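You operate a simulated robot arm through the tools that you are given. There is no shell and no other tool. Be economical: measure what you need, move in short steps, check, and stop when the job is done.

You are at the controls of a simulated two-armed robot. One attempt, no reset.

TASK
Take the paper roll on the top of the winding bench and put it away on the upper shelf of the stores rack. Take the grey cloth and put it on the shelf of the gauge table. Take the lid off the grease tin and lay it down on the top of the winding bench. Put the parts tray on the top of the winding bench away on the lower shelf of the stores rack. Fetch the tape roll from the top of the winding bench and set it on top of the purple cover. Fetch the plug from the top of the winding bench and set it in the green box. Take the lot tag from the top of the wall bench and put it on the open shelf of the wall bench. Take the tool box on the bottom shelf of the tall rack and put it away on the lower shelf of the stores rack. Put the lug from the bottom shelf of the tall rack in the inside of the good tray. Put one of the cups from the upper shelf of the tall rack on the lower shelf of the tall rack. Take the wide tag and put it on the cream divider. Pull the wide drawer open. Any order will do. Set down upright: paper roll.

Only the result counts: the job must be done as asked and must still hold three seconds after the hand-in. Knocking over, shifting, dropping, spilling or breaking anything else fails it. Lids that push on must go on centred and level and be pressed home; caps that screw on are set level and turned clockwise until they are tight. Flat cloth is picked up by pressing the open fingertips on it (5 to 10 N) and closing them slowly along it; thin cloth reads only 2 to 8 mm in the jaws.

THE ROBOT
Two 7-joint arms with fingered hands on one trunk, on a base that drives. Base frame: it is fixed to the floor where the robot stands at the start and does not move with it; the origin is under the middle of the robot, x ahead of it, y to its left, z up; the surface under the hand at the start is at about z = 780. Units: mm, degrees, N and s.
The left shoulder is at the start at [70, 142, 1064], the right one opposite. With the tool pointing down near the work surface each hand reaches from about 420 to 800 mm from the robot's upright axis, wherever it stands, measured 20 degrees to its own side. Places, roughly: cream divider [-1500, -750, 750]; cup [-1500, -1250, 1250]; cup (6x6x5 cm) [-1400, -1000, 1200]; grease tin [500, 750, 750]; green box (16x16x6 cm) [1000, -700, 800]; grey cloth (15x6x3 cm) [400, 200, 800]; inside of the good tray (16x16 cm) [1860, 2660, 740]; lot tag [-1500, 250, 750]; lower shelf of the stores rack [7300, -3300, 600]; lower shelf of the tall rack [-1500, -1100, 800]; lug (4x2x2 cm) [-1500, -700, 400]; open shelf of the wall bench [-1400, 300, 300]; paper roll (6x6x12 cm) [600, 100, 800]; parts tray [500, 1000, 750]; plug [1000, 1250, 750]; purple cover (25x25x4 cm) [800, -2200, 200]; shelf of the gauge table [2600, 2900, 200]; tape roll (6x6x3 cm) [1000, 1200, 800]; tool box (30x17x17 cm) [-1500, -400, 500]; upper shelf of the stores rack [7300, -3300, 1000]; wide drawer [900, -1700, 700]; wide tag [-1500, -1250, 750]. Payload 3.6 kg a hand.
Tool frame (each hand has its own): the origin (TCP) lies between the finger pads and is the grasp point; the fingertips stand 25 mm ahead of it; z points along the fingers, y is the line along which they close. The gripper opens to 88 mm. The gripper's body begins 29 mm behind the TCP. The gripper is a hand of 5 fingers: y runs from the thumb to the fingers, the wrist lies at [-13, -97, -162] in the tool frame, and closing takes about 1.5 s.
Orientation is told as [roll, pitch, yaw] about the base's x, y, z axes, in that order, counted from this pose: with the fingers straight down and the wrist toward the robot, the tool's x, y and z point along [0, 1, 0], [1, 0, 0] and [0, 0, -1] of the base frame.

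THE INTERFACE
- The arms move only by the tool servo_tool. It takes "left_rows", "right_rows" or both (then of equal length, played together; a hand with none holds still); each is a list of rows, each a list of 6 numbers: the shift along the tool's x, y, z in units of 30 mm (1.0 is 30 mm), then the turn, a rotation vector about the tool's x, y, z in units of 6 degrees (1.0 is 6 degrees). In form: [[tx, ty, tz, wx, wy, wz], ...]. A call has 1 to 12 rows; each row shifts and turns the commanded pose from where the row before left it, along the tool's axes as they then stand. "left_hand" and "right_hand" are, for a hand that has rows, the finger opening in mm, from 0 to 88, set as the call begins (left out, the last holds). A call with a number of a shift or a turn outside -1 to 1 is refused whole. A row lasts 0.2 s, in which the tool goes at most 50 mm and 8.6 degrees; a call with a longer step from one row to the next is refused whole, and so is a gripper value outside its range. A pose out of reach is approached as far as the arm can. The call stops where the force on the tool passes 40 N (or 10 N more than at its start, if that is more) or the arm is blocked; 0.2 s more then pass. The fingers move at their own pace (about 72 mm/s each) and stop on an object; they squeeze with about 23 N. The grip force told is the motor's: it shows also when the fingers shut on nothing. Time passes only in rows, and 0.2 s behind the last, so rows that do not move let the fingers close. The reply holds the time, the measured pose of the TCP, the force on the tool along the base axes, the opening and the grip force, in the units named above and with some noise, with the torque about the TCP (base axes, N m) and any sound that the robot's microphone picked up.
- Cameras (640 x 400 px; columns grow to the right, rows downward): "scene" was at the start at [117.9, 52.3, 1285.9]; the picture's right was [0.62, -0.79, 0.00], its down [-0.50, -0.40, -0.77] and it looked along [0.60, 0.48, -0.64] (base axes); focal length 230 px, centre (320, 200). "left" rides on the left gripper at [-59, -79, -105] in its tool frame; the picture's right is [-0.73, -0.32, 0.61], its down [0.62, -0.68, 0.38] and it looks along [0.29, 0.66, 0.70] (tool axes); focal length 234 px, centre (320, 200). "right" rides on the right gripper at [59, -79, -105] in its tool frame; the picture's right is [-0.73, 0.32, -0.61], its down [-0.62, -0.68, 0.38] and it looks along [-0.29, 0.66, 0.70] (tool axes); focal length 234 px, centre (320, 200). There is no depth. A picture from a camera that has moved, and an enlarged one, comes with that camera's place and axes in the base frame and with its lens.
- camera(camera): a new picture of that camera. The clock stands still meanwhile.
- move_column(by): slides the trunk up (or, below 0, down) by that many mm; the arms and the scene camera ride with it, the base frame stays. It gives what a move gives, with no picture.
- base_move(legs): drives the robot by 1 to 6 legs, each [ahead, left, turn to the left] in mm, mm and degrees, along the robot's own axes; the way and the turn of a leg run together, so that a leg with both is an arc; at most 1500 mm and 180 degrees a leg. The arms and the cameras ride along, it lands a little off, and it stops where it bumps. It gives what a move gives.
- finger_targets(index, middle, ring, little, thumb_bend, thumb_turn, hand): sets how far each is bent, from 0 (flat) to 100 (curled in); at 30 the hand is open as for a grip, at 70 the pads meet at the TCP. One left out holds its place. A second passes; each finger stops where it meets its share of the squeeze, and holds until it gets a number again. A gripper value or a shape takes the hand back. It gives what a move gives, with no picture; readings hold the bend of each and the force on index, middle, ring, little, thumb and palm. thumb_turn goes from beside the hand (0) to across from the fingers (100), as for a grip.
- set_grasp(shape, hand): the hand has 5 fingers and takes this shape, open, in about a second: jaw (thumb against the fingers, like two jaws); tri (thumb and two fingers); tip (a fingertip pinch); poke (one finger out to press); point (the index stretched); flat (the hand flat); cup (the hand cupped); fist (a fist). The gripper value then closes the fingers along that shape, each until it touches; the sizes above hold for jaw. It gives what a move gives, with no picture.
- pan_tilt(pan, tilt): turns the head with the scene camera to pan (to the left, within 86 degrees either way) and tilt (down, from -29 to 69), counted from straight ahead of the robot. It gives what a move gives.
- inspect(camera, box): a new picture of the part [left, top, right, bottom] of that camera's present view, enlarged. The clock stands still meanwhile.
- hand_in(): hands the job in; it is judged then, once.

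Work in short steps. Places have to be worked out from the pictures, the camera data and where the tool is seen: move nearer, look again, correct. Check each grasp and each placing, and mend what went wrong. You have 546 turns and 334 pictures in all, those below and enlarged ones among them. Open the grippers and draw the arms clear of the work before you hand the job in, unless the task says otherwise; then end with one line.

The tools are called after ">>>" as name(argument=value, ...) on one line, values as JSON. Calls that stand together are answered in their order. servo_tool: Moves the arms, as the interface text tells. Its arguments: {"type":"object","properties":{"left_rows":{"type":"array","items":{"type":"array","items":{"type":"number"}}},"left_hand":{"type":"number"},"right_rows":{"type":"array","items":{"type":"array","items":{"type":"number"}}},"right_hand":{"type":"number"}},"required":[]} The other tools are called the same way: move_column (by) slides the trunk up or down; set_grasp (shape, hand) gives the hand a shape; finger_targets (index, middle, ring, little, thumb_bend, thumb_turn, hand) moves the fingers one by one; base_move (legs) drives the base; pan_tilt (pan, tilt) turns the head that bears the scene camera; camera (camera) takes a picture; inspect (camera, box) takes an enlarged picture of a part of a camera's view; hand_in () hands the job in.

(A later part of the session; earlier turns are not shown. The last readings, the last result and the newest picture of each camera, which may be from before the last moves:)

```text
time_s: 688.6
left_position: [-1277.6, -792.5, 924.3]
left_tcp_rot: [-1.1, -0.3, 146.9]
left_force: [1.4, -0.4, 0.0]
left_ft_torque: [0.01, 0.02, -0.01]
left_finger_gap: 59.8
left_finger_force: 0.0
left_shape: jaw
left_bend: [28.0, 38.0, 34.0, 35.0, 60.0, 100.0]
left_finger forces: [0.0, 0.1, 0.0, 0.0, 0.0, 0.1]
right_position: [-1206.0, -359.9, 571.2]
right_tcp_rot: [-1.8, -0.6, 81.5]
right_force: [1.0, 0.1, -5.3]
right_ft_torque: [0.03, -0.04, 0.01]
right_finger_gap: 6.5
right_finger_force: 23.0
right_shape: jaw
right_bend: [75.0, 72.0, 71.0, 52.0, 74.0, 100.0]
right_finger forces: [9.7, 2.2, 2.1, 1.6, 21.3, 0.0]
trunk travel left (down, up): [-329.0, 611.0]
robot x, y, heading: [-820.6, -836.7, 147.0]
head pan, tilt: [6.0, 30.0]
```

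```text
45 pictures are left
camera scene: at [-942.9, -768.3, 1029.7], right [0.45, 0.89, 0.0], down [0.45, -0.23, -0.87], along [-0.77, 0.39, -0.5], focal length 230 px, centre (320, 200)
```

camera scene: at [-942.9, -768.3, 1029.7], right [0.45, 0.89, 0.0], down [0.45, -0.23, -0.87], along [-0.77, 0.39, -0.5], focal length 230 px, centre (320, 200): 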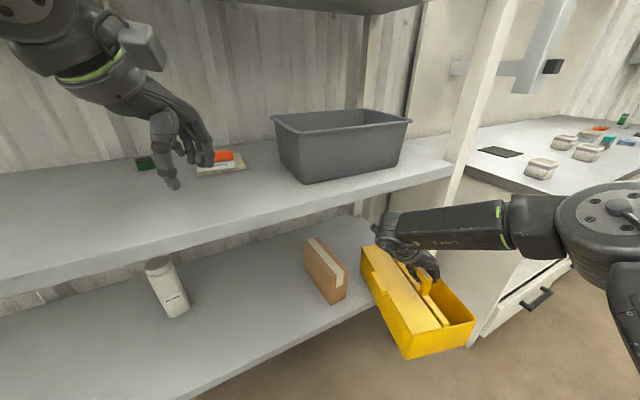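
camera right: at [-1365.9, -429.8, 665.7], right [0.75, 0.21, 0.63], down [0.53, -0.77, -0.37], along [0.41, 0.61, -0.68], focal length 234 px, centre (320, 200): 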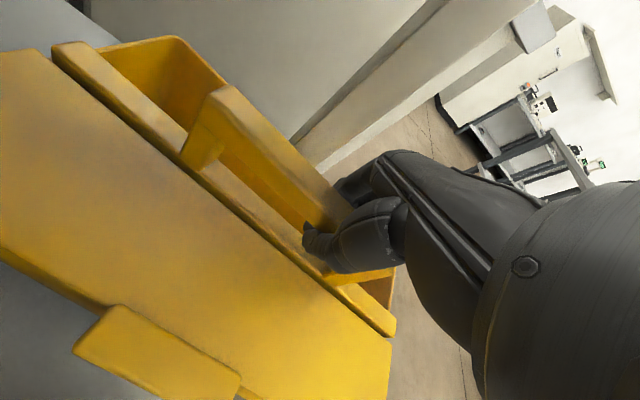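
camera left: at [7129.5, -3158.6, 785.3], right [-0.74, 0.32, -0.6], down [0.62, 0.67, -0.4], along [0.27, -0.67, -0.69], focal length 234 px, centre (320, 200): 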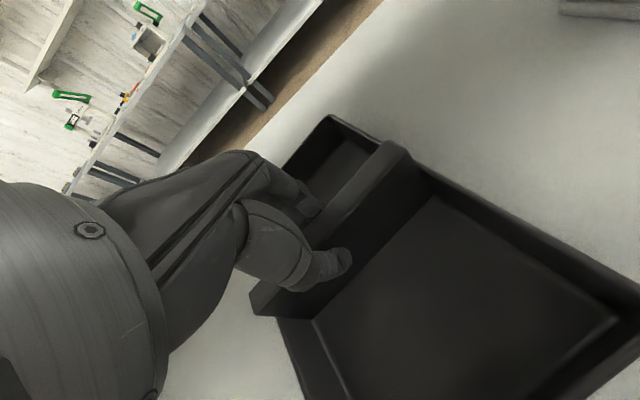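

Box (~0.6 kg) is held level. Lift 40 mm and move clear.

>>> move_column(by=40)

>>> base_move(legs=[[-290, -185, 0]])

>>> camera(camera="scene")

```text
time_s: 689.4
left_position: [-1278.7, -791.4, 964.0]
left_tcp_rot: [-1.0, -0.1, 146.9]
left_force: [-0.5, -0.4, -0.5]
left_ft_torque: [-0.01, 0.01, 0.03]
left_finger_gap: 59.7
left_finger_force: 0.1
left_shape: jaw
left_bend: [28.0, 38.0, 34.0, 35.0, 60.0, 100.0]
left_finger forces: [0.0, 0.0, 0.1, 0.1, 0.0, 0.1]
right_position: [-1206.6, -359.7, 609.9]
right_tcp_rot: [-1.8, -0.6, 81.4]
right_force: [-0.1, 0.4, -6.0]
right_ft_torque: [-0.04, -0.06, 0.01]
right_finger_gap: 6.3
right_finger_force: 22.7
right_shape: jaw
right_bend: [75.0, 72.0, 71.0, 52.0, 75.0, 100.0]
right_finger forces: [10.9, 1.7, 1.5, 1.6, 20.2, 0.0]
trunk travel left (down, up): [-369.0, 571.0]
robot x, y, heading: [-819.3, -838.7, 147.1]
head pan, tilt: [6.0, 30.0]
```

```text
time_s: 691.7
left_position: [-932.0, -795.7, 963.6]
left_tcp_rot: [-0.9, -0.2, 146.9]
left_force: [0.7, -0.6, -0.5]
left_ft_torque: [-0.03, 0.05, -0.02]
left_finger_gap: 59.9
left_finger_force: 0.1
left_shape: jaw
left_bend: [28.0, 38.0, 34.0, 35.0, 60.0, 100.0]
left_finger forces: [0.0, 0.0, 0.0, 0.0, 0.0, 0.0]
right_position: [-860.3, -363.1, 609.9]
right_tcp_rot: [-1.9, -0.6, 81.5]
right_force: [0.6, 0.1, -6.1]
right_ft_torque: [-0.01, -0.09, 0.0]
right_finger_gap: 6.5
right_finger_force: 22.4
right_shape: jaw
right_bend: [75.0, 72.0, 71.0, 52.0, 75.0, 100.0]
right_finger forces: [10.8, 1.8, 1.4, 1.7, 20.1, 0.0]
trunk travel left (down, up): [-369.0, 571.0]
robot x, y, heading: [-473.8, -839.9, 147.2]
head pan, tilt: [6.0, 30.0]
```

```text
44 pictures are left
camera scene: at [-597.4, -771.2, 1069.6], right [0.45, 0.89, 0.0], down [0.45, -0.23, -0.87], along [-0.77, 0.39, -0.5], focal length 230 px, centre (320, 200)
```

scene: 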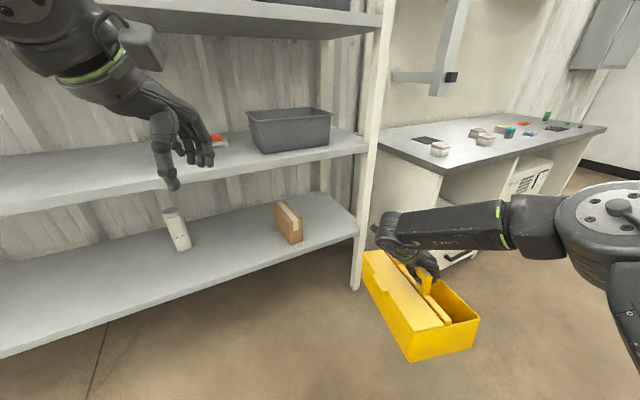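

Tool box is clear. Rotate the hand back to neutral, raise the trunk, and drive to the stores rack.

>>> servo_tool(right_rows=[[0, 0, 0, 0, 0, -0.91], [0, 0, 0, 0, 0, -0.91], [0, 0, 0, 0, 0, -0.91], [0, 0, 0, 0, 0, -0.91], [0, 0, 0, 0, 0, -0.91], [0, 0, 0, 0, 0, -0.91], [0, 0, 0, 0, 0, -0.91], [0, 0, 0, 0, 0, -0.91], [0, 0, 0, 0, 0, -0.91], [0, 0, 0, 0, 0, -0.91], [0, 0, 0, 0, 0, -0.91], [0, 0, 0, 0, 0, -0.91]])

>>> move_column(by=270)

>>> base_move(legs=[[0, 0, -147], [0, -1450, 0], [0, -690, 0], [1500, 0, 0], [1050, 0, 0]])

>>> camera(camera="scene")

```text
time_s: 694.3
left_position: [-932.7, -795.8, 964.5]
left_tcp_rot: [-0.9, -0.2, 146.9]
left_force: [-0.5, 0.5, 0.4]
left_ft_torque: [0.0, 0.01, 0.01]
left_finger_gap: 59.8
left_finger_force: 0.1
left_shape: jaw
left_bend: [28.0, 38.0, 34.0, 35.0, 60.0, 100.0]
left_finger forces: [0.1, 0.0, 0.1, 0.1, 0.0, 0.0]
right_position: [-861.1, -363.9, 610.3]
right_tcp_rot: [-1.3, 1.4, 147.0]
right_force: [0.5, -1.1, -6.8]
right_ft_torque: [0.04, -0.04, -0.03]
right_finger_gap: 6.8
right_finger_force: 22.5
right_shape: jaw
right_bend: [75.0, 72.0, 71.0, 52.0, 75.0, 100.0]
right_finger forces: [10.9, 1.6, 1.2, 1.6, 19.7, 0.0]
trunk travel left (down, up): [-369.0, 571.0]
robot x, y, heading: [-473.8, -839.1, 147.5]
head pan, tilt: [6.0, 30.0]
```

```text
time_s: 697.0
left_position: [-934.1, -794.7, 1235.0]
left_tcp_rot: [-1.1, -0.2, 147.0]
left_force: [0.0, 0.1, 0.7]
left_ft_torque: [0.01, 0.0, 0.0]
left_finger_gap: 59.8
left_finger_force: 0.1
left_shape: jaw
left_bend: [28.0, 38.0, 34.0, 35.0, 60.0, 100.0]
left_finger forces: [0.0, 0.1, 0.0, 0.1, 0.0, 0.1]
right_position: [-862.0, -363.1, 880.1]
right_tcp_rot: [-1.3, 1.5, 146.9]
right_force: [0.0, -0.3, -7.1]
right_ft_torque: [0.09, -0.06, -0.01]
right_finger_gap: 6.7
right_finger_force: 23.3
right_shape: jaw
right_bend: [75.0, 72.0, 71.0, 52.0, 75.0, 100.0]
right_finger forces: [10.6, 1.6, 1.1, 1.7, 19.6, 0.1]
trunk travel left (down, up): [-639.0, 301.0]
robot x, y, heading: [-479.1, -837.5, 147.5]
head pan, tilt: [6.0, 30.0]
```

```text
time_s: 725.6
left_position: [2547.4, -2634.1, 1233.5]
left_tcp_rot: [-1.0, -0.2, 2.7]
left_force: [0.3, -0.2, -0.2]
left_ft_torque: [-0.03, 0.0, 0.01]
left_finger_gap: 59.9
left_finger_force: 0.0
left_shape: jaw
left_bend: [28.0, 38.0, 34.0, 35.0, 60.0, 100.0]
left_finger forces: [0.0, 0.0, 0.0, 0.0, 0.1, 0.1]
right_position: [2742.3, -3025.3, 880.4]
right_tcp_rot: [-1.3, 1.5, 2.7]
right_force: [1.0, 0.0, -6.6]
right_ft_torque: [-0.09, 0.0, 0.02]
right_finger_gap: 6.5
right_finger_force: 22.8
right_shape: jaw
right_bend: [75.0, 72.0, 71.0, 52.0, 75.0, 100.0]
right_finger forces: [9.1, 1.3, 0.7, 1.5, 17.9, 0.0]
trunk travel left (down, up): [-639.0, 301.0]
robot x, y, heading: [2150.4, -2866.1, 3.0]
head pan, tilt: [6.0, 30.0]
```

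```text
43 pictures are left
camera scene: at [2292.3, -2849.2, 1339.6], right [0.16, -0.99, 0.0], down [-0.49, -0.08, -0.87], along [0.85, 0.14, -0.5], focal length 230 px, centre (320, 200)
```

scene: 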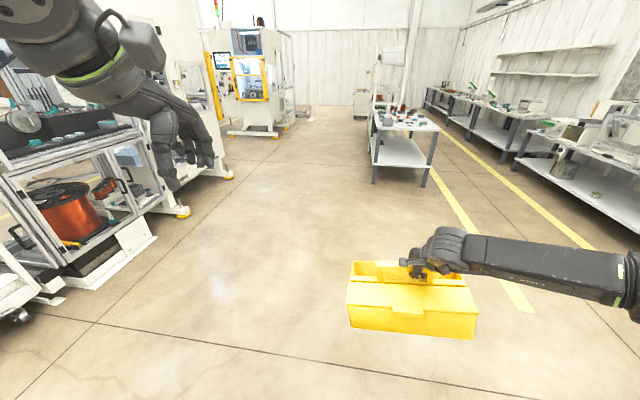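

>>> base_move(legs=[[0, 520, -3], [1500, 0, 0], [1500, 0, 0], [1500, 0, 0], [960, 0, 0]])

>>> base_move(legs=[[0, 0, -90]])

>>> pan_tilt(pan=-8, tilt=30)

>>> camera(camera="scene")

```text
time_s: 754.3
left_position: [7995.8, -2169.9, 1234.4]
left_tcp_rot: [-0.9, -0.2, -0.4]
left_force: [0.9, 0.2, 0.8]
left_ft_torque: [-0.03, 0.03, -0.03]
left_finger_gap: 59.8
left_finger_force: 0.1
left_shape: jaw
left_bend: [28.0, 38.0, 34.0, 35.0, 60.0, 100.0]
left_finger forces: [0.0, 0.1, 0.0, 0.0, 0.1, 0.0]
right_position: [8169.5, -2571.2, 880.2]
right_tcp_rot: [-1.4, 1.5, -0.4]
right_force: [-1.5, 0.4, -6.2]
right_ft_torque: [-0.03, -0.02, -0.02]
right_finger_gap: 6.6
right_finger_force: 22.8
right_shape: jaw
right_bend: [75.0, 72.0, 71.0, 52.0, 75.0, 100.0]
right_finger forces: [9.3, 1.1, 0.5, 1.7, 18.0, 0.1]
trunk travel left (down, up): [-639.0, 301.0]
robot x, y, heading: [7582.7, -2380.1, -0.2]
head pan, tilt: [6.0, 30.0]
```

```text
time_s: 758.5
left_position: [7792.1, -2791.3, 1234.6]
left_tcp_rot: [-0.9, -0.2, -91.0]
left_force: [-0.2, 0.1, -0.5]
left_ft_torque: [-0.01, -0.01, -0.01]
left_finger_gap: 59.7
left_finger_force: 0.0
left_shape: jaw
left_bend: [28.0, 38.0, 34.0, 35.0, 60.0, 100.0]
left_finger forces: [0.0, 0.1, 0.0, 0.1, 0.0, 0.1]
right_position: [7388.2, -2960.5, 881.0]
right_tcp_rot: [-1.3, 1.5, -91.0]
right_force: [-0.1, 0.6, -6.7]
right_ft_torque: [0.01, 0.06, 0.03]
right_finger_gap: 6.5
right_finger_force: 23.0
right_shape: jaw
right_bend: [75.0, 72.0, 71.0, 52.0, 75.0, 100.0]
right_finger forces: [8.6, 1.0, 0.4, 1.7, 17.2, 0.0]
trunk travel left (down, up): [-639.0, 301.0]
robot x, y, heading: [7587.7, -2385.6, -90.9]
head pan, tilt: [6.0, 30.0]
```

```text
time_s: 759.3
left_position: [7793.2, -2791.5, 1234.0]
left_tcp_rot: [-0.9, -0.2, -91.0]
left_force: [0.6, 0.8, -0.2]
left_ft_torque: [0.0, -0.01, -0.01]
left_finger_gap: 59.7
left_finger_force: 0.1
left_shape: jaw
left_bend: [28.0, 38.0, 34.0, 35.0, 60.0, 100.0]
left_finger forces: [0.0, 0.0, 0.0, 0.0, 0.1, 0.0]
right_position: [7389.1, -2960.5, 880.8]
right_tcp_rot: [-1.4, 1.5, -91.0]
right_force: [0.0, -0.3, -6.4]
right_ft_torque: [0.01, 0.08, -0.01]
right_finger_gap: 6.6
right_finger_force: 22.6
right_shape: jaw
right_bend: [75.0, 72.0, 71.0, 52.0, 75.0, 100.0]
right_finger forces: [8.6, 1.0, 0.4, 1.6, 17.3, 0.1]
trunk travel left (down, up): [-639.0, 301.0]
robot x, y, heading: [7586.2, -2379.2, -90.8]
head pan, tilt: [-8.0, 30.0]
```

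```text
42 pictures are left
camera scene: at [7572.8, -2521.6, 1339.5], right [-0.99, 0.15, 0.0], down [0.08, 0.5, -0.87], along [-0.13, -0.86, -0.5], focal length 230 px, centre (320, 200)
```

scene: 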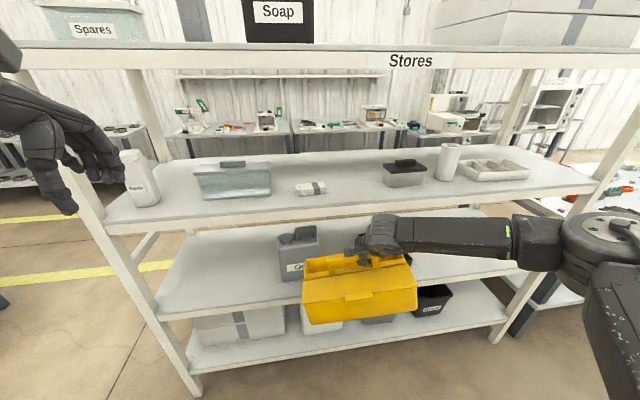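

There is a wide free area on the lower shelf left of the Oil can (x ≈7670–8080). Shift there and lower to entry height.

>>> base_move(legs=[[0, 486, 0.9]])

>>> move_column(by=-78)

>>> camera(camera="scene")

>>> camera(camera="right")

```text
time_s: 762.2
left_position: [8281.8, -2792.0, 1234.3]
left_tcp_rot: [-1.0, -0.2, -90.1]
left_force: [0.1, -0.5, -0.7]
left_ft_torque: [-0.01, -0.01, 0.0]
left_finger_gap: 60.0
left_finger_force: 0.1
left_shape: jaw
left_bend: [28.0, 38.0, 34.0, 35.0, 60.0, 100.0]
left_finger forces: [0.0, 0.1, 0.1, 0.1, 0.0, 0.0]
right_position: [7881.4, -2966.4, 879.6]
right_tcp_rot: [-1.3, 1.5, -90.1]
right_force: [0.1, 0.7, -6.7]
right_ft_torque: [0.02, 0.05, 0.01]
right_finger_gap: 6.3
right_finger_force: 23.0
right_shape: jaw
right_bend: [75.0, 72.0, 71.0, 52.0, 75.0, 100.0]
right_finger forces: [8.7, 0.9, 0.4, 1.7, 17.3, 0.0]
trunk travel left (down, up): [-639.0, 301.0]
robot x, y, heading: [8070.1, -2386.7, -89.9]
head pan, tilt: [-8.0, 30.0]
```

```text
time_s: 763.3
left_position: [8283.3, -2791.7, 1156.5]
left_tcp_rot: [-0.9, -0.1, -90.2]
left_force: [-0.4, 0.1, 0.4]
left_ft_torque: [-0.03, 0.02, 0.04]
left_finger_gap: 59.5
left_finger_force: 0.1
left_shape: jaw
left_bend: [28.0, 38.0, 34.0, 35.0, 60.0, 100.0]
left_finger forces: [0.0, 0.1, 0.0, 0.1, 0.0, 0.0]
right_position: [7881.6, -2966.4, 801.7]
right_tcp_rot: [-1.5, 1.5, -90.3]
right_force: [0.1, -0.1, -6.8]
right_ft_torque: [0.0, 0.05, -0.02]
right_finger_gap: 6.4
right_finger_force: 23.2
right_shape: jaw
right_bend: [75.0, 72.0, 71.0, 52.0, 75.0, 100.0]
right_finger forces: [8.7, 0.9, 0.4, 1.7, 17.4, 0.1]
trunk travel left (down, up): [-561.0, 379.0]
robot x, y, heading: [8074.4, -2382.9, -90.4]
head pan, tilt: [-8.0, 30.0]
```

```text
41 pictures are left
camera scene: at [8060.3, -2524.4, 1261.6], right [-0.99, 0.14, 0.0], down [0.07, 0.5, -0.87], along [-0.12, -0.86, -0.5], focal length 230 px, centre (320, 200)
```

scene: 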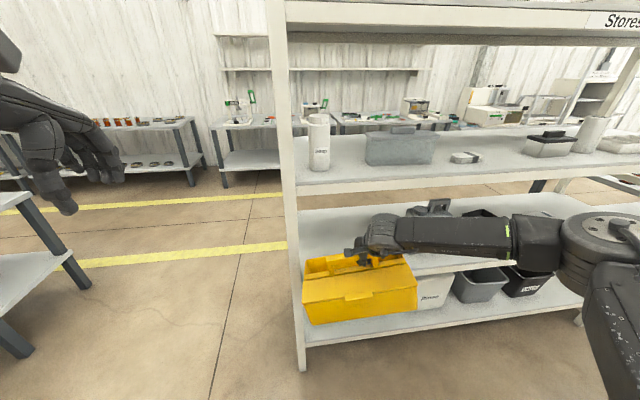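

```text
40 pictures are left
camera right: at [7942.3, -2890.0, 907.0], right [-0.71, -0.34, 0.62], down [-0.63, 0.69, -0.35], along [-0.31, -0.64, -0.71], focal length 234 px, centre (320, 200)
```

right: 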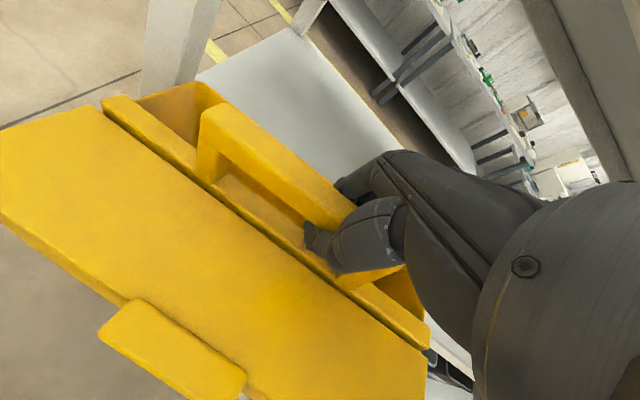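

Left post is at x≈8080; shift 55 mm right so the box clears it, then move in.

>>> base_move(legs=[[0, -55, 0.4], [115, 0, 0]])

>>> camera(camera="scene")

>>> camera(camera="right")

```text
time_s: 765.1
left_position: [8232.2, -2904.6, 1155.9]
left_tcp_rot: [-1.1, -0.3, -89.7]
left_force: [-0.4, 0.0, 0.6]
left_ft_torque: [0.04, 0.01, 0.01]
left_finger_gap: 59.9
left_finger_force: 0.1
left_shape: jaw
left_bend: [28.0, 38.0, 34.0, 35.0, 60.0, 100.0]
left_finger forces: [0.0, 0.0, 0.0, 0.1, 0.0, 0.0]
right_position: [7831.8, -3082.9, 803.2]
right_tcp_rot: [-1.4, 1.6, -89.8]
right_force: [-0.6, 2.4, -4.1]
right_ft_torque: [0.2, -0.12, 0.28]
right_finger_gap: 7.0
right_finger_force: 22.8
right_shape: jaw
right_bend: [75.0, 72.0, 59.0, 51.0, 76.0, 100.0]
right_finger forces: [2.9, 2.3, 3.9, 5.3, 14.4, 0.0]
trunk travel left (down, up): [-561.0, 379.0]
robot x, y, heading: [8021.8, -2503.1, -89.5]
head pan, tilt: [-8.0, 30.0]
```

```text
39 pictures are left
camera scene: at [8007.6, -2639.6, 1261.6], right [-0.99, 0.13, 0.0], down [0.07, 0.5, -0.87], along [-0.11, -0.86, -0.5], focal length 230 px, centre (320, 200)
```

scene: 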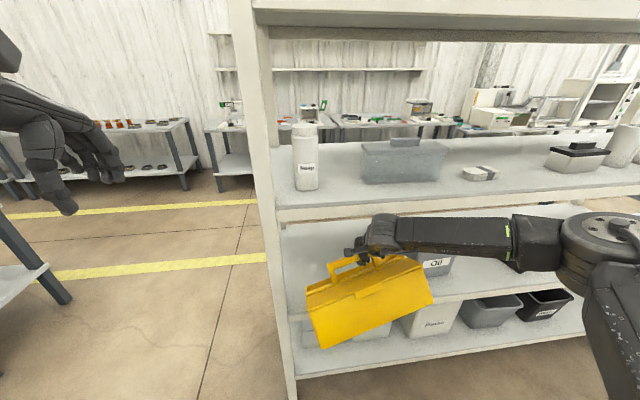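

```text
38 pictures are left
camera right: at [7892.3, -3006.2, 907.2], right [-0.71, -0.34, 0.62], down [-0.63, 0.69, -0.35], along [-0.3, -0.64, -0.71], focal length 234 px, centre (320, 200)
```

right: 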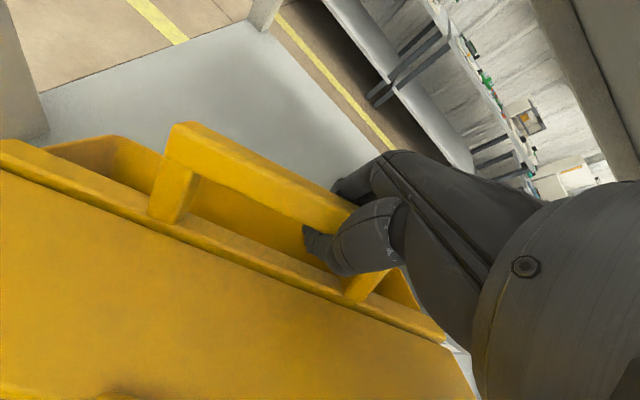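

The box touched the shelf lip and tilted. Back off and check.

>>> base_move(legs=[[-120, 0, 0]])

>>> camera(camera="scene")

>>> camera(camera="right")

```text
time_s: 766.3
left_position: [8231.2, -2786.7, 1155.5]
left_tcp_rot: [-1.1, -0.1, -89.8]
left_force: [0.5, -0.7, 0.9]
left_ft_torque: [0.04, 0.04, -0.01]
left_finger_gap: 60.0
left_finger_force: 0.0
left_shape: jaw
left_bend: [28.0, 38.0, 34.0, 35.0, 60.0, 100.0]
left_finger forces: [0.1, 0.0, 0.0, 0.1, 0.0, 0.0]
right_position: [7830.5, -2964.2, 802.4]
right_tcp_rot: [-1.4, 1.5, -89.8]
right_force: [0.5, -0.2, -7.3]
right_ft_torque: [-0.05, 0.04, 0.03]
right_finger_gap: 5.8
right_finger_force: 22.8
right_shape: jaw
right_bend: [74.0, 72.0, 71.0, 54.0, 75.0, 100.0]
right_finger forces: [4.2, 0.0, 0.0, 1.7, 8.4, 0.0]
trunk travel left (down, up): [-561.0, 379.0]
robot x, y, heading: [8013.5, -2378.6, -89.5]
head pan, tilt: [-8.0, 30.0]
```

```text
37 pictures are left
camera scene: at [8006.2, -2520.8, 1261.5], right [-0.99, 0.13, 0.0], down [0.07, 0.5, -0.87], along [-0.11, -0.86, -0.5], focal length 230 px, centre (320, 200)
```

scene: 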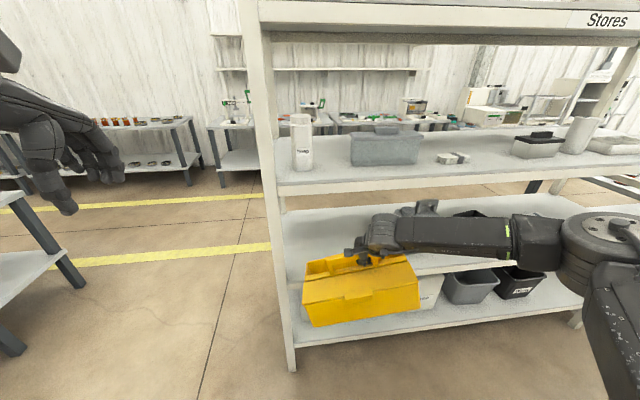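

```text
36 pictures are left
camera right: at [7891.1, -2887.3, 906.8], right [-0.71, -0.34, 0.62], down [-0.63, 0.69, -0.35], along [-0.3, -0.64, -0.71], focal length 234 px, centre (320, 200)
```

right: 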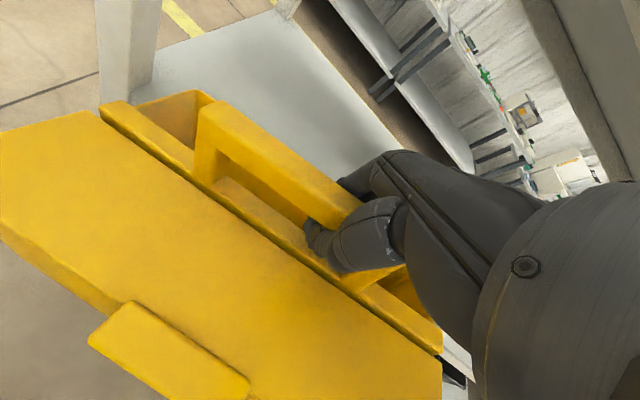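

Raise 35 mm more and re-enter in smaller steps.

>>> move_column(by=30)

>>> base_move(legs=[[80, 0, -0.5]])

>>> camera(camera="scene")

```text
time_s: 767.1
left_position: [8231.6, -2786.8, 1186.1]
left_tcp_rot: [-1.0, -0.2, -89.8]
left_force: [-0.5, 0.8, 0.1]
left_ft_torque: [-0.01, 0.01, 0.01]
left_finger_gap: 59.7
left_finger_force: 0.2
left_shape: jaw
left_bend: [28.0, 38.0, 34.0, 35.0, 60.0, 100.0]
left_finger forces: [0.0, 0.0, 0.0, 0.0, 0.0, 0.1]
right_position: [7831.1, -2963.9, 831.9]
right_tcp_rot: [-1.3, 1.5, -89.8]
right_force: [-0.1, 0.0, -6.8]
right_ft_torque: [-0.02, 0.06, -0.02]
right_finger_gap: 6.0
right_finger_force: 22.6
right_shape: jaw
right_bend: [74.0, 72.0, 71.0, 54.0, 75.0, 100.0]
right_finger forces: [4.7, 0.0, 0.0, 1.6, 8.8, 0.2]
trunk travel left (down, up): [-591.0, 349.0]
robot x, y, heading: [8014.0, -2378.5, -89.5]
head pan, tilt: [-8.0, 30.0]
```

```text
time_s: 768.1
left_position: [8228.4, -2869.1, 1186.8]
left_tcp_rot: [-1.0, -0.3, -90.2]
left_force: [-0.2, -0.2, -0.4]
left_ft_torque: [0.01, 0.0, 0.02]
left_finger_gap: 59.6
left_finger_force: 0.1
left_shape: jaw
left_bend: [28.0, 38.0, 34.0, 35.0, 60.0, 100.0]
left_finger forces: [0.1, 0.1, 0.0, 0.0, 0.1, 0.1]
right_position: [7826.5, -3042.2, 832.7]
right_tcp_rot: [-1.4, 1.6, -90.3]
right_force: [0.3, 0.3, -6.4]
right_ft_torque: [-0.05, 0.05, 0.0]
right_finger_gap: 5.8
right_finger_force: 23.3
right_shape: jaw
right_bend: [74.0, 72.0, 71.0, 54.0, 75.0, 100.0]
right_finger forces: [4.9, 0.0, 0.1, 1.6, 8.7, 0.0]
trunk travel left (down, up): [-591.0, 349.0]
robot x, y, heading: [8018.7, -2459.2, -90.3]
head pan, tilt: [-8.0, 30.0]
```

```text
35 pictures are left
camera scene: at [8005.4, -2601.2, 1291.5], right [-0.99, 0.14, 0.0], down [0.07, 0.5, -0.87], along [-0.12, -0.86, -0.5], focal length 230 px, centre (320, 200)
```

scene: 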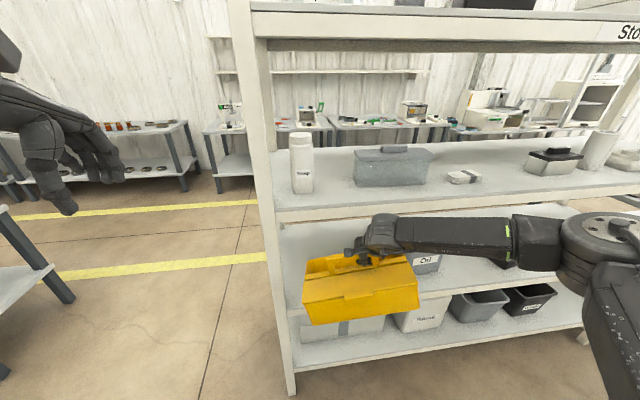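

>>> base_move(legs=[[50, 0, 0]])

>>> camera(camera="scene")

```text
time_s: 769.1
left_position: [8228.6, -2916.5, 1186.2]
left_tcp_rot: [-1.0, -0.3, -90.3]
left_force: [0.4, 0.8, -1.2]
left_ft_torque: [-0.04, -0.01, 0.0]
left_finger_gap: 59.7
left_finger_force: 0.0
left_shape: jaw
left_bend: [28.0, 38.0, 34.0, 35.0, 60.0, 100.0]
left_finger forces: [0.0, 0.0, 0.0, 0.0, 0.0, 0.2]
right_position: [7827.2, -3090.6, 832.1]
right_tcp_rot: [-1.4, 1.4, -90.3]
right_force: [-0.2, 1.0, -7.0]
right_ft_torque: [-0.02, 0.06, 0.04]
right_finger_gap: 6.1
right_finger_force: 23.3
right_shape: jaw
right_bend: [74.0, 72.0, 71.0, 54.0, 75.0, 100.0]
right_finger forces: [5.4, 0.1, 0.0, 1.9, 8.6, 0.1]
trunk travel left (down, up): [-591.0, 349.0]
robot x, y, heading: [8017.5, -2509.5, -89.6]
head pan, tilt: [-8.0, 30.0]
```

```text
34 pictures are left
camera scene: at [8005.6, -2648.6, 1291.8], right [-0.99, 0.14, 0.0], down [0.07, 0.49, -0.87], along [-0.12, -0.86, -0.5], focal length 230 px, centre (320, 200)
```

scene: 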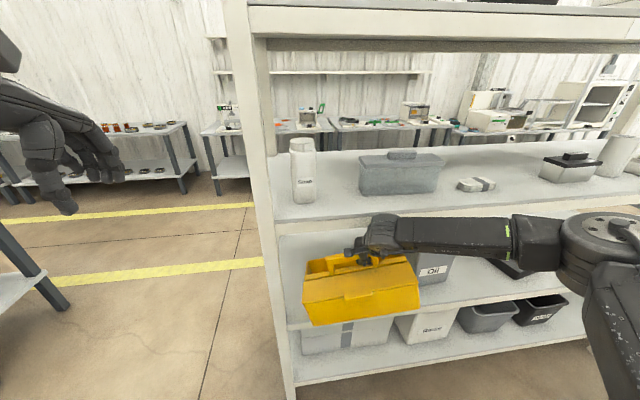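

>>> base_move(legs=[[40, 0, 0]])

>>> camera(camera="scene")

```text
time_s: 770.1
left_position: [8225.8, -2952.9, 1186.9]
left_tcp_rot: [-1.0, -0.5, -90.6]
left_force: [0.8, -0.3, 0.1]
left_ft_torque: [0.01, 0.0, 0.01]
left_finger_gap: 60.2
left_finger_force: 0.1
left_shape: jaw
left_bend: [28.0, 38.0, 34.0, 35.0, 60.0, 100.0]
left_finger forces: [0.1, 0.1, 0.0, 0.0, 0.0, 0.0]
right_position: [7826.2, -3119.8, 823.9]
right_tcp_rot: [-1.6, 2.5, -89.8]
right_force: [0.8, -0.2, -6.2]
right_ft_torque: [0.0, 0.06, 0.04]
right_finger_gap: 6.1
right_finger_force: 22.9
right_shape: jaw
right_bend: [74.0, 72.0, 71.0, 53.0, 75.0, 100.0]
right_finger forces: [5.6, 0.1, 0.1, 1.9, 8.7, 0.1]
trunk travel left (down, up): [-591.0, 349.0]
robot x, y, heading: [8016.4, -2544.7, -90.3]
head pan, tilt: [-8.0, 30.0]
stopped in leg 1: the robot was blocked; the commanded pose is now the measured one
```

```text
33 pictures are left
camera scene: at [8004.6, -2685.1, 1291.8], right [-0.99, 0.14, 0.0], down [0.07, 0.49, -0.87], along [-0.12, -0.86, -0.5], focal length 230 px, centre (320, 200)
```

scene: 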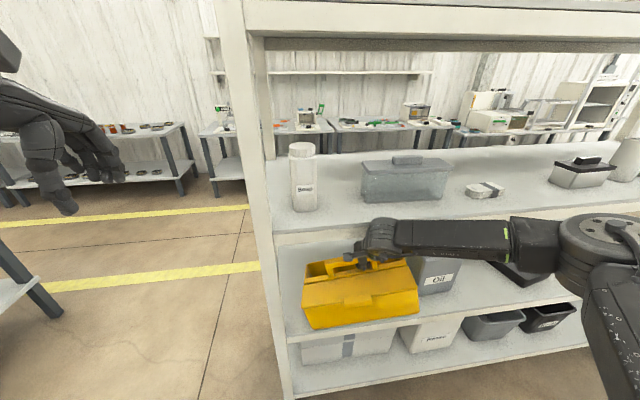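

Wrist meets the upper beam. Back off slightly, lower the box onto the shelf edge while holding it, then tilt the hand under the beam and push it in.

>>> base_move(legs=[[-8, 0, 0]])

>>> move_column(by=-40)

>>> move_column(by=-14)

>>> camera(camera="scene")

```text
time_s: 770.8
left_position: [8227.3, -2948.3, 1187.1]
left_tcp_rot: [-1.0, -0.3, -90.5]
left_force: [-0.2, -0.2, 0.1]
left_ft_torque: [0.01, 0.01, 0.01]
left_finger_gap: 60.0
left_finger_force: 0.1
left_shape: jaw
left_bend: [28.0, 38.0, 34.0, 35.0, 60.0, 100.0]
left_finger forces: [0.0, 0.0, 0.0, 0.1, 0.1, 0.1]
right_position: [7827.3, -3115.5, 824.9]
right_tcp_rot: [-1.4, 2.4, -89.8]
right_force: [0.1, -0.7, -6.6]
right_ft_torque: [-0.05, 0.04, -0.01]
right_finger_gap: 5.8
right_finger_force: 23.2
right_shape: jaw
right_bend: [74.0, 72.0, 71.0, 53.0, 75.0, 100.0]
right_finger forces: [6.1, 0.1, 0.0, 1.6, 9.6, 0.1]
trunk travel left (down, up): [-591.0, 349.0]
robot x, y, heading: [8016.1, -2539.1, -90.1]
head pan, tilt: [-8.0, 30.0]
```

```text
time_s: 771.6
left_position: [8228.1, -2948.1, 1146.6]
left_tcp_rot: [-1.0, -0.3, -90.5]
left_force: [-0.7, 0.3, 0.0]
left_ft_torque: [-0.01, 0.02, -0.03]
left_finger_gap: 59.4
left_finger_force: 0.0
left_shape: jaw
left_bend: [28.0, 38.0, 34.0, 35.0, 60.0, 100.0]
left_finger forces: [0.0, 0.1, 0.1, 0.0, 0.0, 0.0]
right_position: [7827.7, -3114.7, 785.5]
right_tcp_rot: [-1.5, 2.3, -89.8]
right_force: [0.4, -0.3, -5.6]
right_ft_torque: [-0.03, -0.06, 0.0]
right_finger_gap: 5.9
right_finger_force: 22.8
right_shape: jaw
right_bend: [74.0, 72.0, 71.0, 53.0, 75.0, 100.0]
right_finger forces: [4.9, 0.1, 0.7, 1.3, 8.3, 0.0]
trunk travel left (down, up): [-551.0, 389.0]
robot x, y, heading: [8019.2, -2540.0, -90.3]
head pan, tilt: [-8.0, 30.0]
```

```text
time_s: 772.3
left_position: [8227.6, -2945.9, 1132.2]
left_tcp_rot: [-1.1, -0.3, -90.5]
left_force: [0.4, 0.1, -0.4]
left_ft_torque: [0.0, 0.01, -0.01]
left_finger_gap: 59.9
left_finger_force: 0.0
left_shape: jaw
left_bend: [28.0, 38.0, 34.0, 35.0, 60.0, 100.0]
left_finger forces: [0.0, 0.1, 0.1, 0.1, 0.1, 0.1]
right_position: [7826.4, -3114.6, 771.2]
right_tcp_rot: [-1.4, 2.4, -90.0]
right_force: [0.7, 0.2, -5.6]
right_ft_torque: [-0.01, -0.09, -0.02]
right_finger_gap: 6.0
right_finger_force: 23.0
right_shape: jaw
right_bend: [74.0, 72.0, 71.0, 53.0, 75.0, 100.0]
right_finger forces: [4.5, 0.0, 2.1, 1.3, 6.9, 0.0]
trunk travel left (down, up): [-537.0, 403.0]
robot x, y, heading: [8021.6, -2536.3, -90.3]
head pan, tilt: [-8.0, 30.0]
```

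```text
32 pictures are left
camera scene: at [8005.2, -2679.4, 1237.5], right [-0.99, 0.14, 0.0], down [0.07, 0.5, -0.87], along [-0.12, -0.86, -0.5], focal length 230 px, centre (320, 200)
```

scene: 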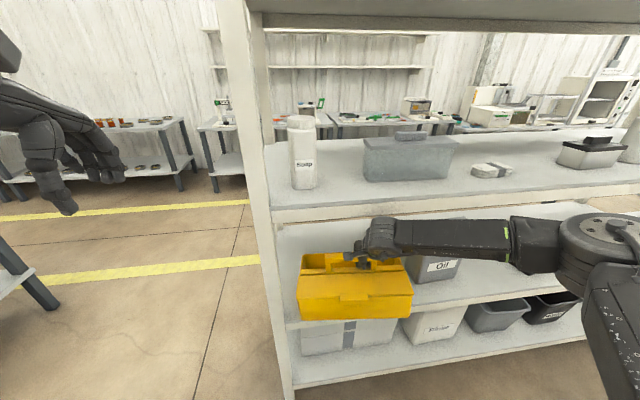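

>>> move_column(by=-8)

>>> move_column(by=-8)

>>> inspect(camera="scene", box=[270, 180, 470, 340])

```text
time_s: 772.8
left_position: [8228.1, -2947.3, 1125.0]
left_tcp_rot: [-1.2, -0.2, -90.5]
left_force: [0.7, 0.1, -0.1]
left_ft_torque: [0.0, -0.01, -0.01]
left_finger_gap: 60.0
left_finger_force: 0.1
left_shape: jaw
left_bend: [28.0, 38.0, 34.0, 35.0, 60.0, 100.0]
left_finger forces: [0.0, 0.0, 0.0, 0.1, 0.1, 0.1]
right_position: [7827.3, -3114.1, 763.1]
right_tcp_rot: [-1.5, 2.3, -89.8]
right_force: [0.9, -0.1, -5.0]
right_ft_torque: [0.02, -0.18, 0.02]
right_finger_gap: 5.9
right_finger_force: 23.3
right_shape: jaw
right_bend: [74.0, 72.0, 71.0, 53.0, 75.0, 100.0]
right_finger forces: [4.0, 0.1, 3.1, 1.4, 6.3, 0.0]
trunk travel left (down, up): [-529.0, 411.0]
robot x, y, heading: [8020.9, -2539.8, -90.4]
head pan, tilt: [-8.0, 30.0]
```

```text
time_s: 773.4
left_position: [8227.6, -2947.5, 1116.6]
left_tcp_rot: [-1.1, -0.3, -90.5]
left_force: [0.2, -0.2, 0.3]
left_ft_torque: [0.03, 0.0, 0.03]
left_finger_gap: 59.9
left_finger_force: 0.0
left_shape: jaw
left_bend: [28.0, 38.0, 34.0, 35.0, 60.0, 100.0]
left_finger forces: [0.1, 0.1, 0.0, 0.1, 0.1, 0.0]
right_position: [7827.1, -3115.4, 755.7]
right_tcp_rot: [-1.5, 2.4, -89.9]
right_force: [0.3, 0.0, -4.7]
right_ft_torque: [0.03, -0.19, 0.01]
right_finger_gap: 5.9
right_finger_force: 23.2
right_shape: jaw
right_bend: [74.0, 72.0, 71.0, 53.0, 75.0, 100.0]
right_finger forces: [3.9, 0.0, 3.8, 1.3, 5.6, 0.0]
trunk travel left (down, up): [-521.0, 419.0]
robot x, y, heading: [8016.2, -2539.0, -90.0]
head pan, tilt: [-8.0, 30.0]
```

```text
2.50 times, centred on (370, 260) of scene
camera zoom: at [8005.2, -2679.3, 1221.5], right [-0.99, 0.14, 0.0], down [0.07, 0.5, -0.87], along [-0.12, -0.86, -0.5], focal length 575 px, centre (195, 50)
```

zoom: 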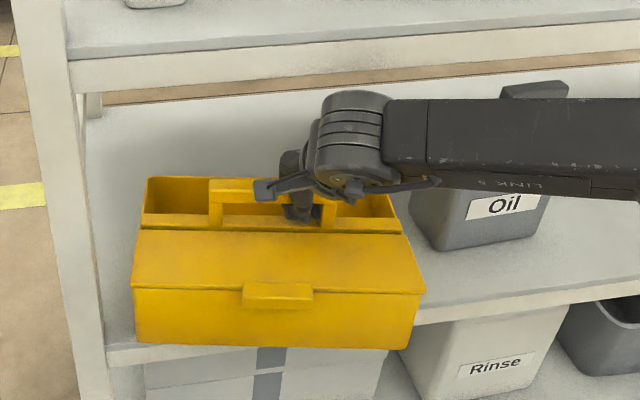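

Left end is touching; continue lowering the right end.

>>> move_column(by=-10)

>>> move_column(by=-10)

>>> inspect(camera="scene", box=[270, 180, 470, 340])

```text
time_s: 774.0
left_position: [8227.9, -2943.7, 1107.8]
left_tcp_rot: [-1.0, -0.5, -90.6]
left_force: [0.9, 0.6, -0.1]
left_ft_torque: [0.03, -0.02, -0.01]
left_finger_gap: 60.0
left_finger_force: 0.1
left_shape: jaw
left_bend: [28.0, 38.0, 34.0, 35.0, 60.0, 100.0]
left_finger forces: [0.0, 0.1, 0.0, 0.0, 0.0, 0.1]
right_position: [7828.2, -3115.7, 751.1]
right_tcp_rot: [-1.4, 1.7, -89.9]
right_force: [-3.7, -8.8, 33.6]
right_ft_torque: [-0.6, -0.11, -0.02]
right_finger_gap: 6.8
right_finger_force: 23.2
right_shape: jaw
right_bend: [76.0, 72.0, 71.0, 53.0, 76.0, 100.0]
right_finger forces: [42.9, 0.1, 1.8, 2.0, 2.3, 0.0]
trunk travel left (down, up): [-511.0, 429.0]
robot x, y, heading: [8015.6, -2537.4, -90.2]
head pan, tilt: [-8.0, 30.0]
```

```text
time_s: 774.3
left_position: [8228.0, -2943.6, 1104.2]
left_tcp_rot: [-1.2, -0.4, -90.6]
left_force: [-0.2, 0.3, -0.2]
left_ft_torque: [0.04, -0.01, -0.04]
left_finger_gap: 59.8
left_finger_force: 0.0
left_shape: jaw
left_bend: [28.0, 38.0, 34.0, 35.0, 60.0, 100.0]
left_finger forces: [0.1, 0.1, 0.0, 0.0, 0.1, 0.0]
right_position: [7827.8, -3116.3, 751.3]
right_tcp_rot: [-1.4, 1.4, -89.9]
right_force: [-0.2, 4.8, 19.2]
right_ft_torque: [-0.3, -0.08, -0.01]
right_finger_gap: 6.3
right_finger_force: 23.1
right_shape: jaw
right_bend: [75.0, 72.0, 71.0, 55.0, 76.0, 100.0]
right_finger forces: [33.9, 0.1, 0.8, 1.4, 7.1, 0.0]
trunk travel left (down, up): [-509.0, 431.0]
robot x, y, heading: [8019.2, -2541.2, -90.4]
head pan, tilt: [-8.0, 30.0]
stopped: the force on the tool passed its limit at 51 N (the readings are from after the stop); the commanded pose is now the measured one
```

```text
2.50 times, centred on (370, 260) of scene
camera zoom: at [8005.5, -2676.3, 1209.8], right [-0.99, 0.14, 0.0], down [0.07, 0.49, -0.87], along [-0.12, -0.86, -0.5], focal length 575 px, centre (195, 50)
```

zoom: 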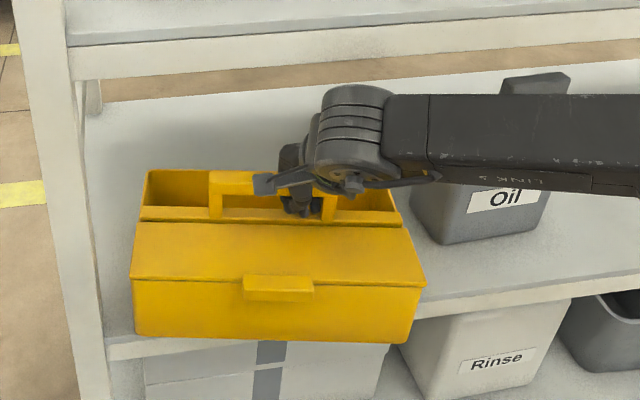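

Box is flat on the shelf. Relieve a little, pitch the hand back (fingers forward) so the wrist clears the beam, then slide the box deeper.

>>> move_column(by=4)

>>> servo_tool(right_rows=[[0, 0, 0, -0.7, 0, 0], [0, 0, 0, -0.7, 0, 0], [0, 0, 0, -0.7, 0, 0], [0, 0, 0, -0.7, 0, 0]])

>>> base_move(legs=[[35, 0, 0]])

>>> inspect(camera="scene", box=[270, 180, 470, 340])

```text
time_s: 774.9
left_position: [8226.5, -2945.6, 1108.8]
left_tcp_rot: [-1.2, -0.5, -90.4]
left_force: [0.2, 0.5, 0.0]
left_ft_torque: [0.07, -0.02, 0.01]
left_finger_gap: 59.7
left_finger_force: 0.1
left_shape: jaw
left_bend: [28.0, 38.0, 34.0, 35.0, 60.0, 100.0]
left_finger forces: [0.0, 0.0, 0.0, 0.0, 0.0, 0.0]
right_position: [7827.7, -3116.3, 751.3]
right_tcp_rot: [-1.5, 1.8, -89.9]
right_force: [1.2, 3.2, 4.5]
right_ft_torque: [-0.12, -0.06, 0.07]
right_finger_gap: 5.9
right_finger_force: 23.0
right_shape: jaw
right_bend: [75.0, 72.0, 71.0, 55.0, 76.0, 100.0]
right_finger forces: [0.7, 0.1, 1.2, 1.8, 6.9, 0.1]
trunk travel left (down, up): [-513.0, 427.0]
robot x, y, heading: [8019.0, -2539.2, -90.1]
head pan, tilt: [-8.0, 30.0]
```

```text
time_s: 775.9
left_position: [8226.1, -2946.7, 1108.6]
left_tcp_rot: [-0.9, -0.2, -90.5]
left_force: [0.0, -0.1, -0.8]
left_ft_torque: [0.0, 0.0, 0.04]
left_finger_gap: 59.6
left_finger_force: 0.0
left_shape: jaw
left_bend: [28.0, 38.0, 34.0, 35.0, 60.0, 100.0]
left_finger forces: [0.1, 0.1, 0.0, 0.1, 0.0, 0.0]
right_position: [7827.4, -3116.9, 750.3]
right_tcp_rot: [-1.6, -15.0, -89.6]
right_force: [0.6, 0.5, -4.6]
right_ft_torque: [0.15, 0.04, -0.05]
right_finger_gap: 5.7
right_finger_force: 22.9
right_shape: jaw
right_bend: [75.0, 72.0, 71.0, 66.0, 76.0, 100.0]
right_finger forces: [7.4, 0.0, 0.0, 0.9, 8.7, 0.0]
trunk travel left (down, up): [-513.0, 427.0]
robot x, y, heading: [8017.6, -2541.2, -90.0]
head pan, tilt: [-8.0, 30.0]
```

```text
time_s: 776.7
left_position: [8227.5, -2983.5, 1107.4]
left_tcp_rot: [-1.0, -0.1, -90.6]
left_force: [-0.4, -0.2, -0.4]
left_ft_torque: [-0.01, 0.01, -0.03]
left_finger_gap: 59.7
left_finger_force: 0.1
left_shape: jaw
left_bend: [28.0, 38.0, 34.0, 35.0, 60.0, 100.0]
left_finger forces: [0.1, 0.1, 0.1, 0.0, 0.0, 0.1]
right_position: [7826.2, -3153.3, 750.9]
right_tcp_rot: [-1.5, -14.9, -89.5]
right_force: [-0.1, 0.5, -5.3]
right_ft_torque: [0.03, -0.04, -0.01]
right_finger_gap: 5.8
right_finger_force: 23.4
right_shape: jaw
right_bend: [75.0, 72.0, 71.0, 66.0, 76.0, 100.0]
right_finger forces: [5.2, 0.0, 0.1, 1.6, 9.0, 0.1]
trunk travel left (down, up): [-513.0, 427.0]
robot x, y, heading: [8019.5, -2574.8, -90.2]
head pan, tilt: [-8.0, 30.0]
```

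```text
2.50 times, centred on (370, 260) of scene
camera zoom: at [8004.7, -2715.7, 1213.4], right [-0.99, 0.14, 0.0], down [0.07, 0.5, -0.87], along [-0.12, -0.86, -0.5], focal length 575 px, centre (195, 50)
```

zoom: 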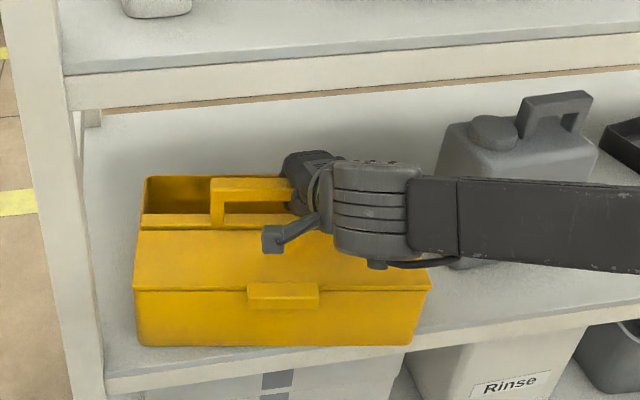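

Sliding works. Push another 45 mm.

>>> base_move(legs=[[45, 0, 0]])

>>> move_column(by=-5)

>>> inspect(camera="scene", box=[270, 180, 470, 340])

```text
time_s: 777.6
left_position: [8225.9, -3028.2, 1107.8]
left_tcp_rot: [-1.0, -0.2, -90.4]
left_force: [0.9, -0.3, -0.3]
left_ft_torque: [0.02, 0.0, -0.01]
left_finger_gap: 59.7
left_finger_force: 0.1
left_shape: jaw
left_bend: [28.0, 38.0, 34.0, 35.0, 60.0, 100.0]
left_finger forces: [0.0, 0.0, 0.1, 0.0, 0.0, 0.0]
right_position: [7827.9, -3199.0, 750.5]
right_tcp_rot: [-1.5, -14.9, -89.4]
right_force: [0.1, -0.5, -5.6]
right_ft_torque: [0.05, -0.05, 0.02]
right_finger_gap: 5.8
right_finger_force: 23.0
right_shape: jaw
right_bend: [74.0, 72.0, 71.0, 67.0, 76.0, 100.0]
right_finger forces: [5.0, 0.1, 0.0, 1.8, 9.3, 0.1]
trunk travel left (down, up): [-513.0, 427.0]
robot x, y, heading: [8019.8, -2618.5, -90.3]
head pan, tilt: [-8.0, 30.0]
```

```text
time_s: 778.1
left_position: [8226.3, -3026.5, 1105.1]
left_tcp_rot: [-1.1, -0.4, -90.6]
left_force: [-0.3, -0.2, 0.0]
left_ft_torque: [-0.01, 0.0, 0.01]
left_finger_gap: 59.6
left_finger_force: 0.0
left_shape: jaw
left_bend: [28.0, 38.0, 34.0, 35.0, 60.0, 100.0]
left_finger forces: [0.0, 0.0, 0.0, 0.0, 0.0, 0.1]
right_position: [7826.6, -3195.9, 748.5]
right_tcp_rot: [-1.5, -15.1, -89.5]
right_force: [-0.7, -3.2, 9.0]
right_ft_torque: [0.03, 0.02, 0.01]
right_finger_gap: 6.0
right_finger_force: 22.9
right_shape: jaw
right_bend: [74.0, 73.0, 71.0, 67.0, 76.0, 100.0]
right_finger forces: [7.2, 8.2, 0.0, 2.0, 4.9, 0.0]
trunk travel left (down, up): [-508.0, 432.0]
robot x, y, heading: [8016.3, -2617.3, -90.1]
head pan, tilt: [-8.0, 30.0]
```

```text
2.50 times, centred on (370, 260) of scene
camera zoom: at [8005.0, -2757.7, 1209.0], right [-0.99, 0.14, 0.0], down [0.07, 0.49, -0.87], along [-0.12, -0.86, -0.5], focal length 575 px, centre (195, 50)
```

zoom: 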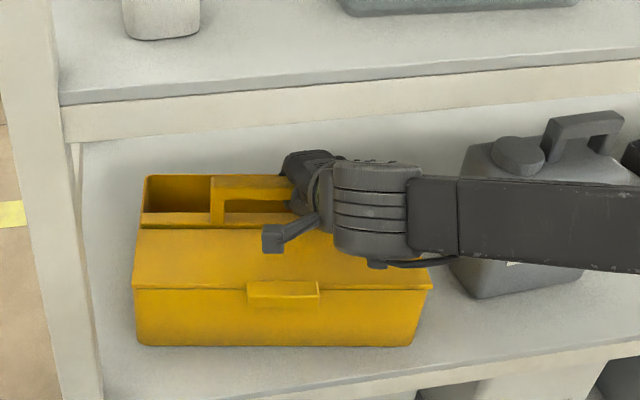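

Box sits flat on the shelf. Open the hand, pitch a bit more so the wrist stays outside the beam, rise, and withdraw.

>>> servo_tool(right_rows=[[0, 0, 0, 0, 0, 0], [0, 0, 0, 0, 0, 0], [0, 0, 0, 0, 0, 0], [0, 0, 0, 0, 0, 0], [0, 0, 0, 0, 0, 0]], right_hand=75)

>>> servo_tool(right_rows=[[0, 0, 0, -0.8, 0, 0], [0, 0, 0, -0.8, 0, 0]])

>>> camera(camera="right")

>>> inspect(camera="scene", box=[270, 180, 470, 340])

```text
time_s: 779.4
left_position: [8228.4, -3023.7, 1106.1]
left_tcp_rot: [-1.1, -0.6, -90.4]
left_force: [-0.3, 0.0, -0.1]
left_ft_torque: [0.03, 0.01, 0.03]
left_finger_gap: 59.8
left_finger_force: 0.1
left_shape: jaw
left_bend: [28.0, 38.0, 34.0, 35.0, 60.0, 100.0]
left_finger forces: [0.0, 0.1, 0.1, 0.0, 0.1, 0.0]
right_position: [7827.5, -3194.3, 749.5]
right_tcp_rot: [-1.5, -15.2, -89.4]
right_force: [-0.4, -4.6, 32.3]
right_ft_torque: [-0.14, -0.13, 0.0]
right_finger_gap: 51.6
right_finger_force: 0.0
right_shape: jaw
right_bend: [28.0, 33.0, 31.0, 32.0, 75.0, 100.0]
right_finger forces: [0.1, 0.1, 0.1, 0.0, 31.6, 0.0]
trunk travel left (down, up): [-508.0, 432.0]
robot x, y, heading: [8016.1, -2618.4, -90.4]
head pan, tilt: [-8.0, 30.0]
```

```text
time_s: 780.0
left_position: [8227.8, -3022.4, 1104.0]
left_tcp_rot: [-1.2, -0.5, -90.5]
left_force: [-0.2, -0.2, 0.6]
left_ft_torque: [0.0, -0.01, 0.0]
left_finger_gap: 59.8
left_finger_force: 0.0
left_shape: jaw
left_bend: [28.0, 38.0, 34.0, 35.0, 60.0, 100.0]
left_finger forces: [0.0, 0.0, 0.0, 0.1, 0.0, 0.1]
right_position: [7827.4, -3193.4, 750.3]
right_tcp_rot: [-1.7, -22.5, -89.3]
right_force: [0.1, -0.3, 34.0]
right_ft_torque: [-0.07, -0.12, -0.02]
right_finger_gap: 53.1
right_finger_force: 0.1
right_shape: jaw
right_bend: [28.0, 33.0, 31.0, 32.0, 73.0, 100.0]
right_finger forces: [0.0, 0.1, 0.0, 0.0, 34.5, 0.0]
trunk travel left (down, up): [-508.0, 432.0]
robot x, y, heading: [8017.0, -2616.5, -90.5]
head pan, tilt: [-8.0, 30.0]
```

```text
27 pictures are left
camera right: at [7886.9, -3081.0, 815.1], right [-0.71, -0.07, 0.7], down [-0.64, 0.48, -0.6], along [-0.3, -0.87, -0.38], focal length 234 px, centre (320, 200)
```

right: 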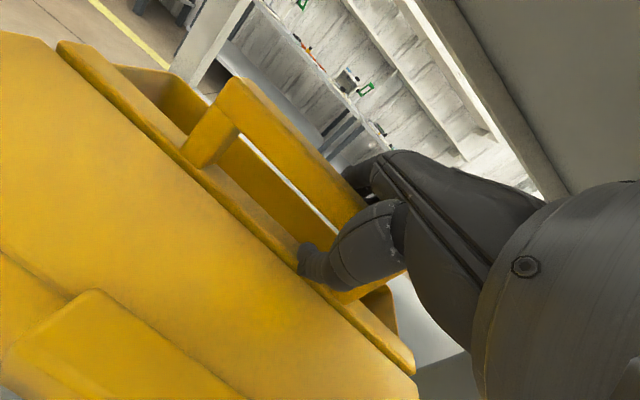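

```text
2.50 times, centred on (370, 260) of scene
camera zoom: at [8007.0, -2753.4, 1209.4], right [-0.99, 0.14, 0.0], down [0.07, 0.49, -0.87], along [-0.12, -0.86, -0.5], focal length 575 px, centre (195, 50)
```

zoom: 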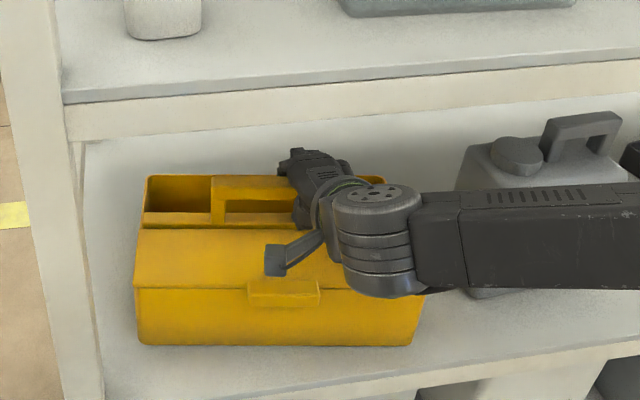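

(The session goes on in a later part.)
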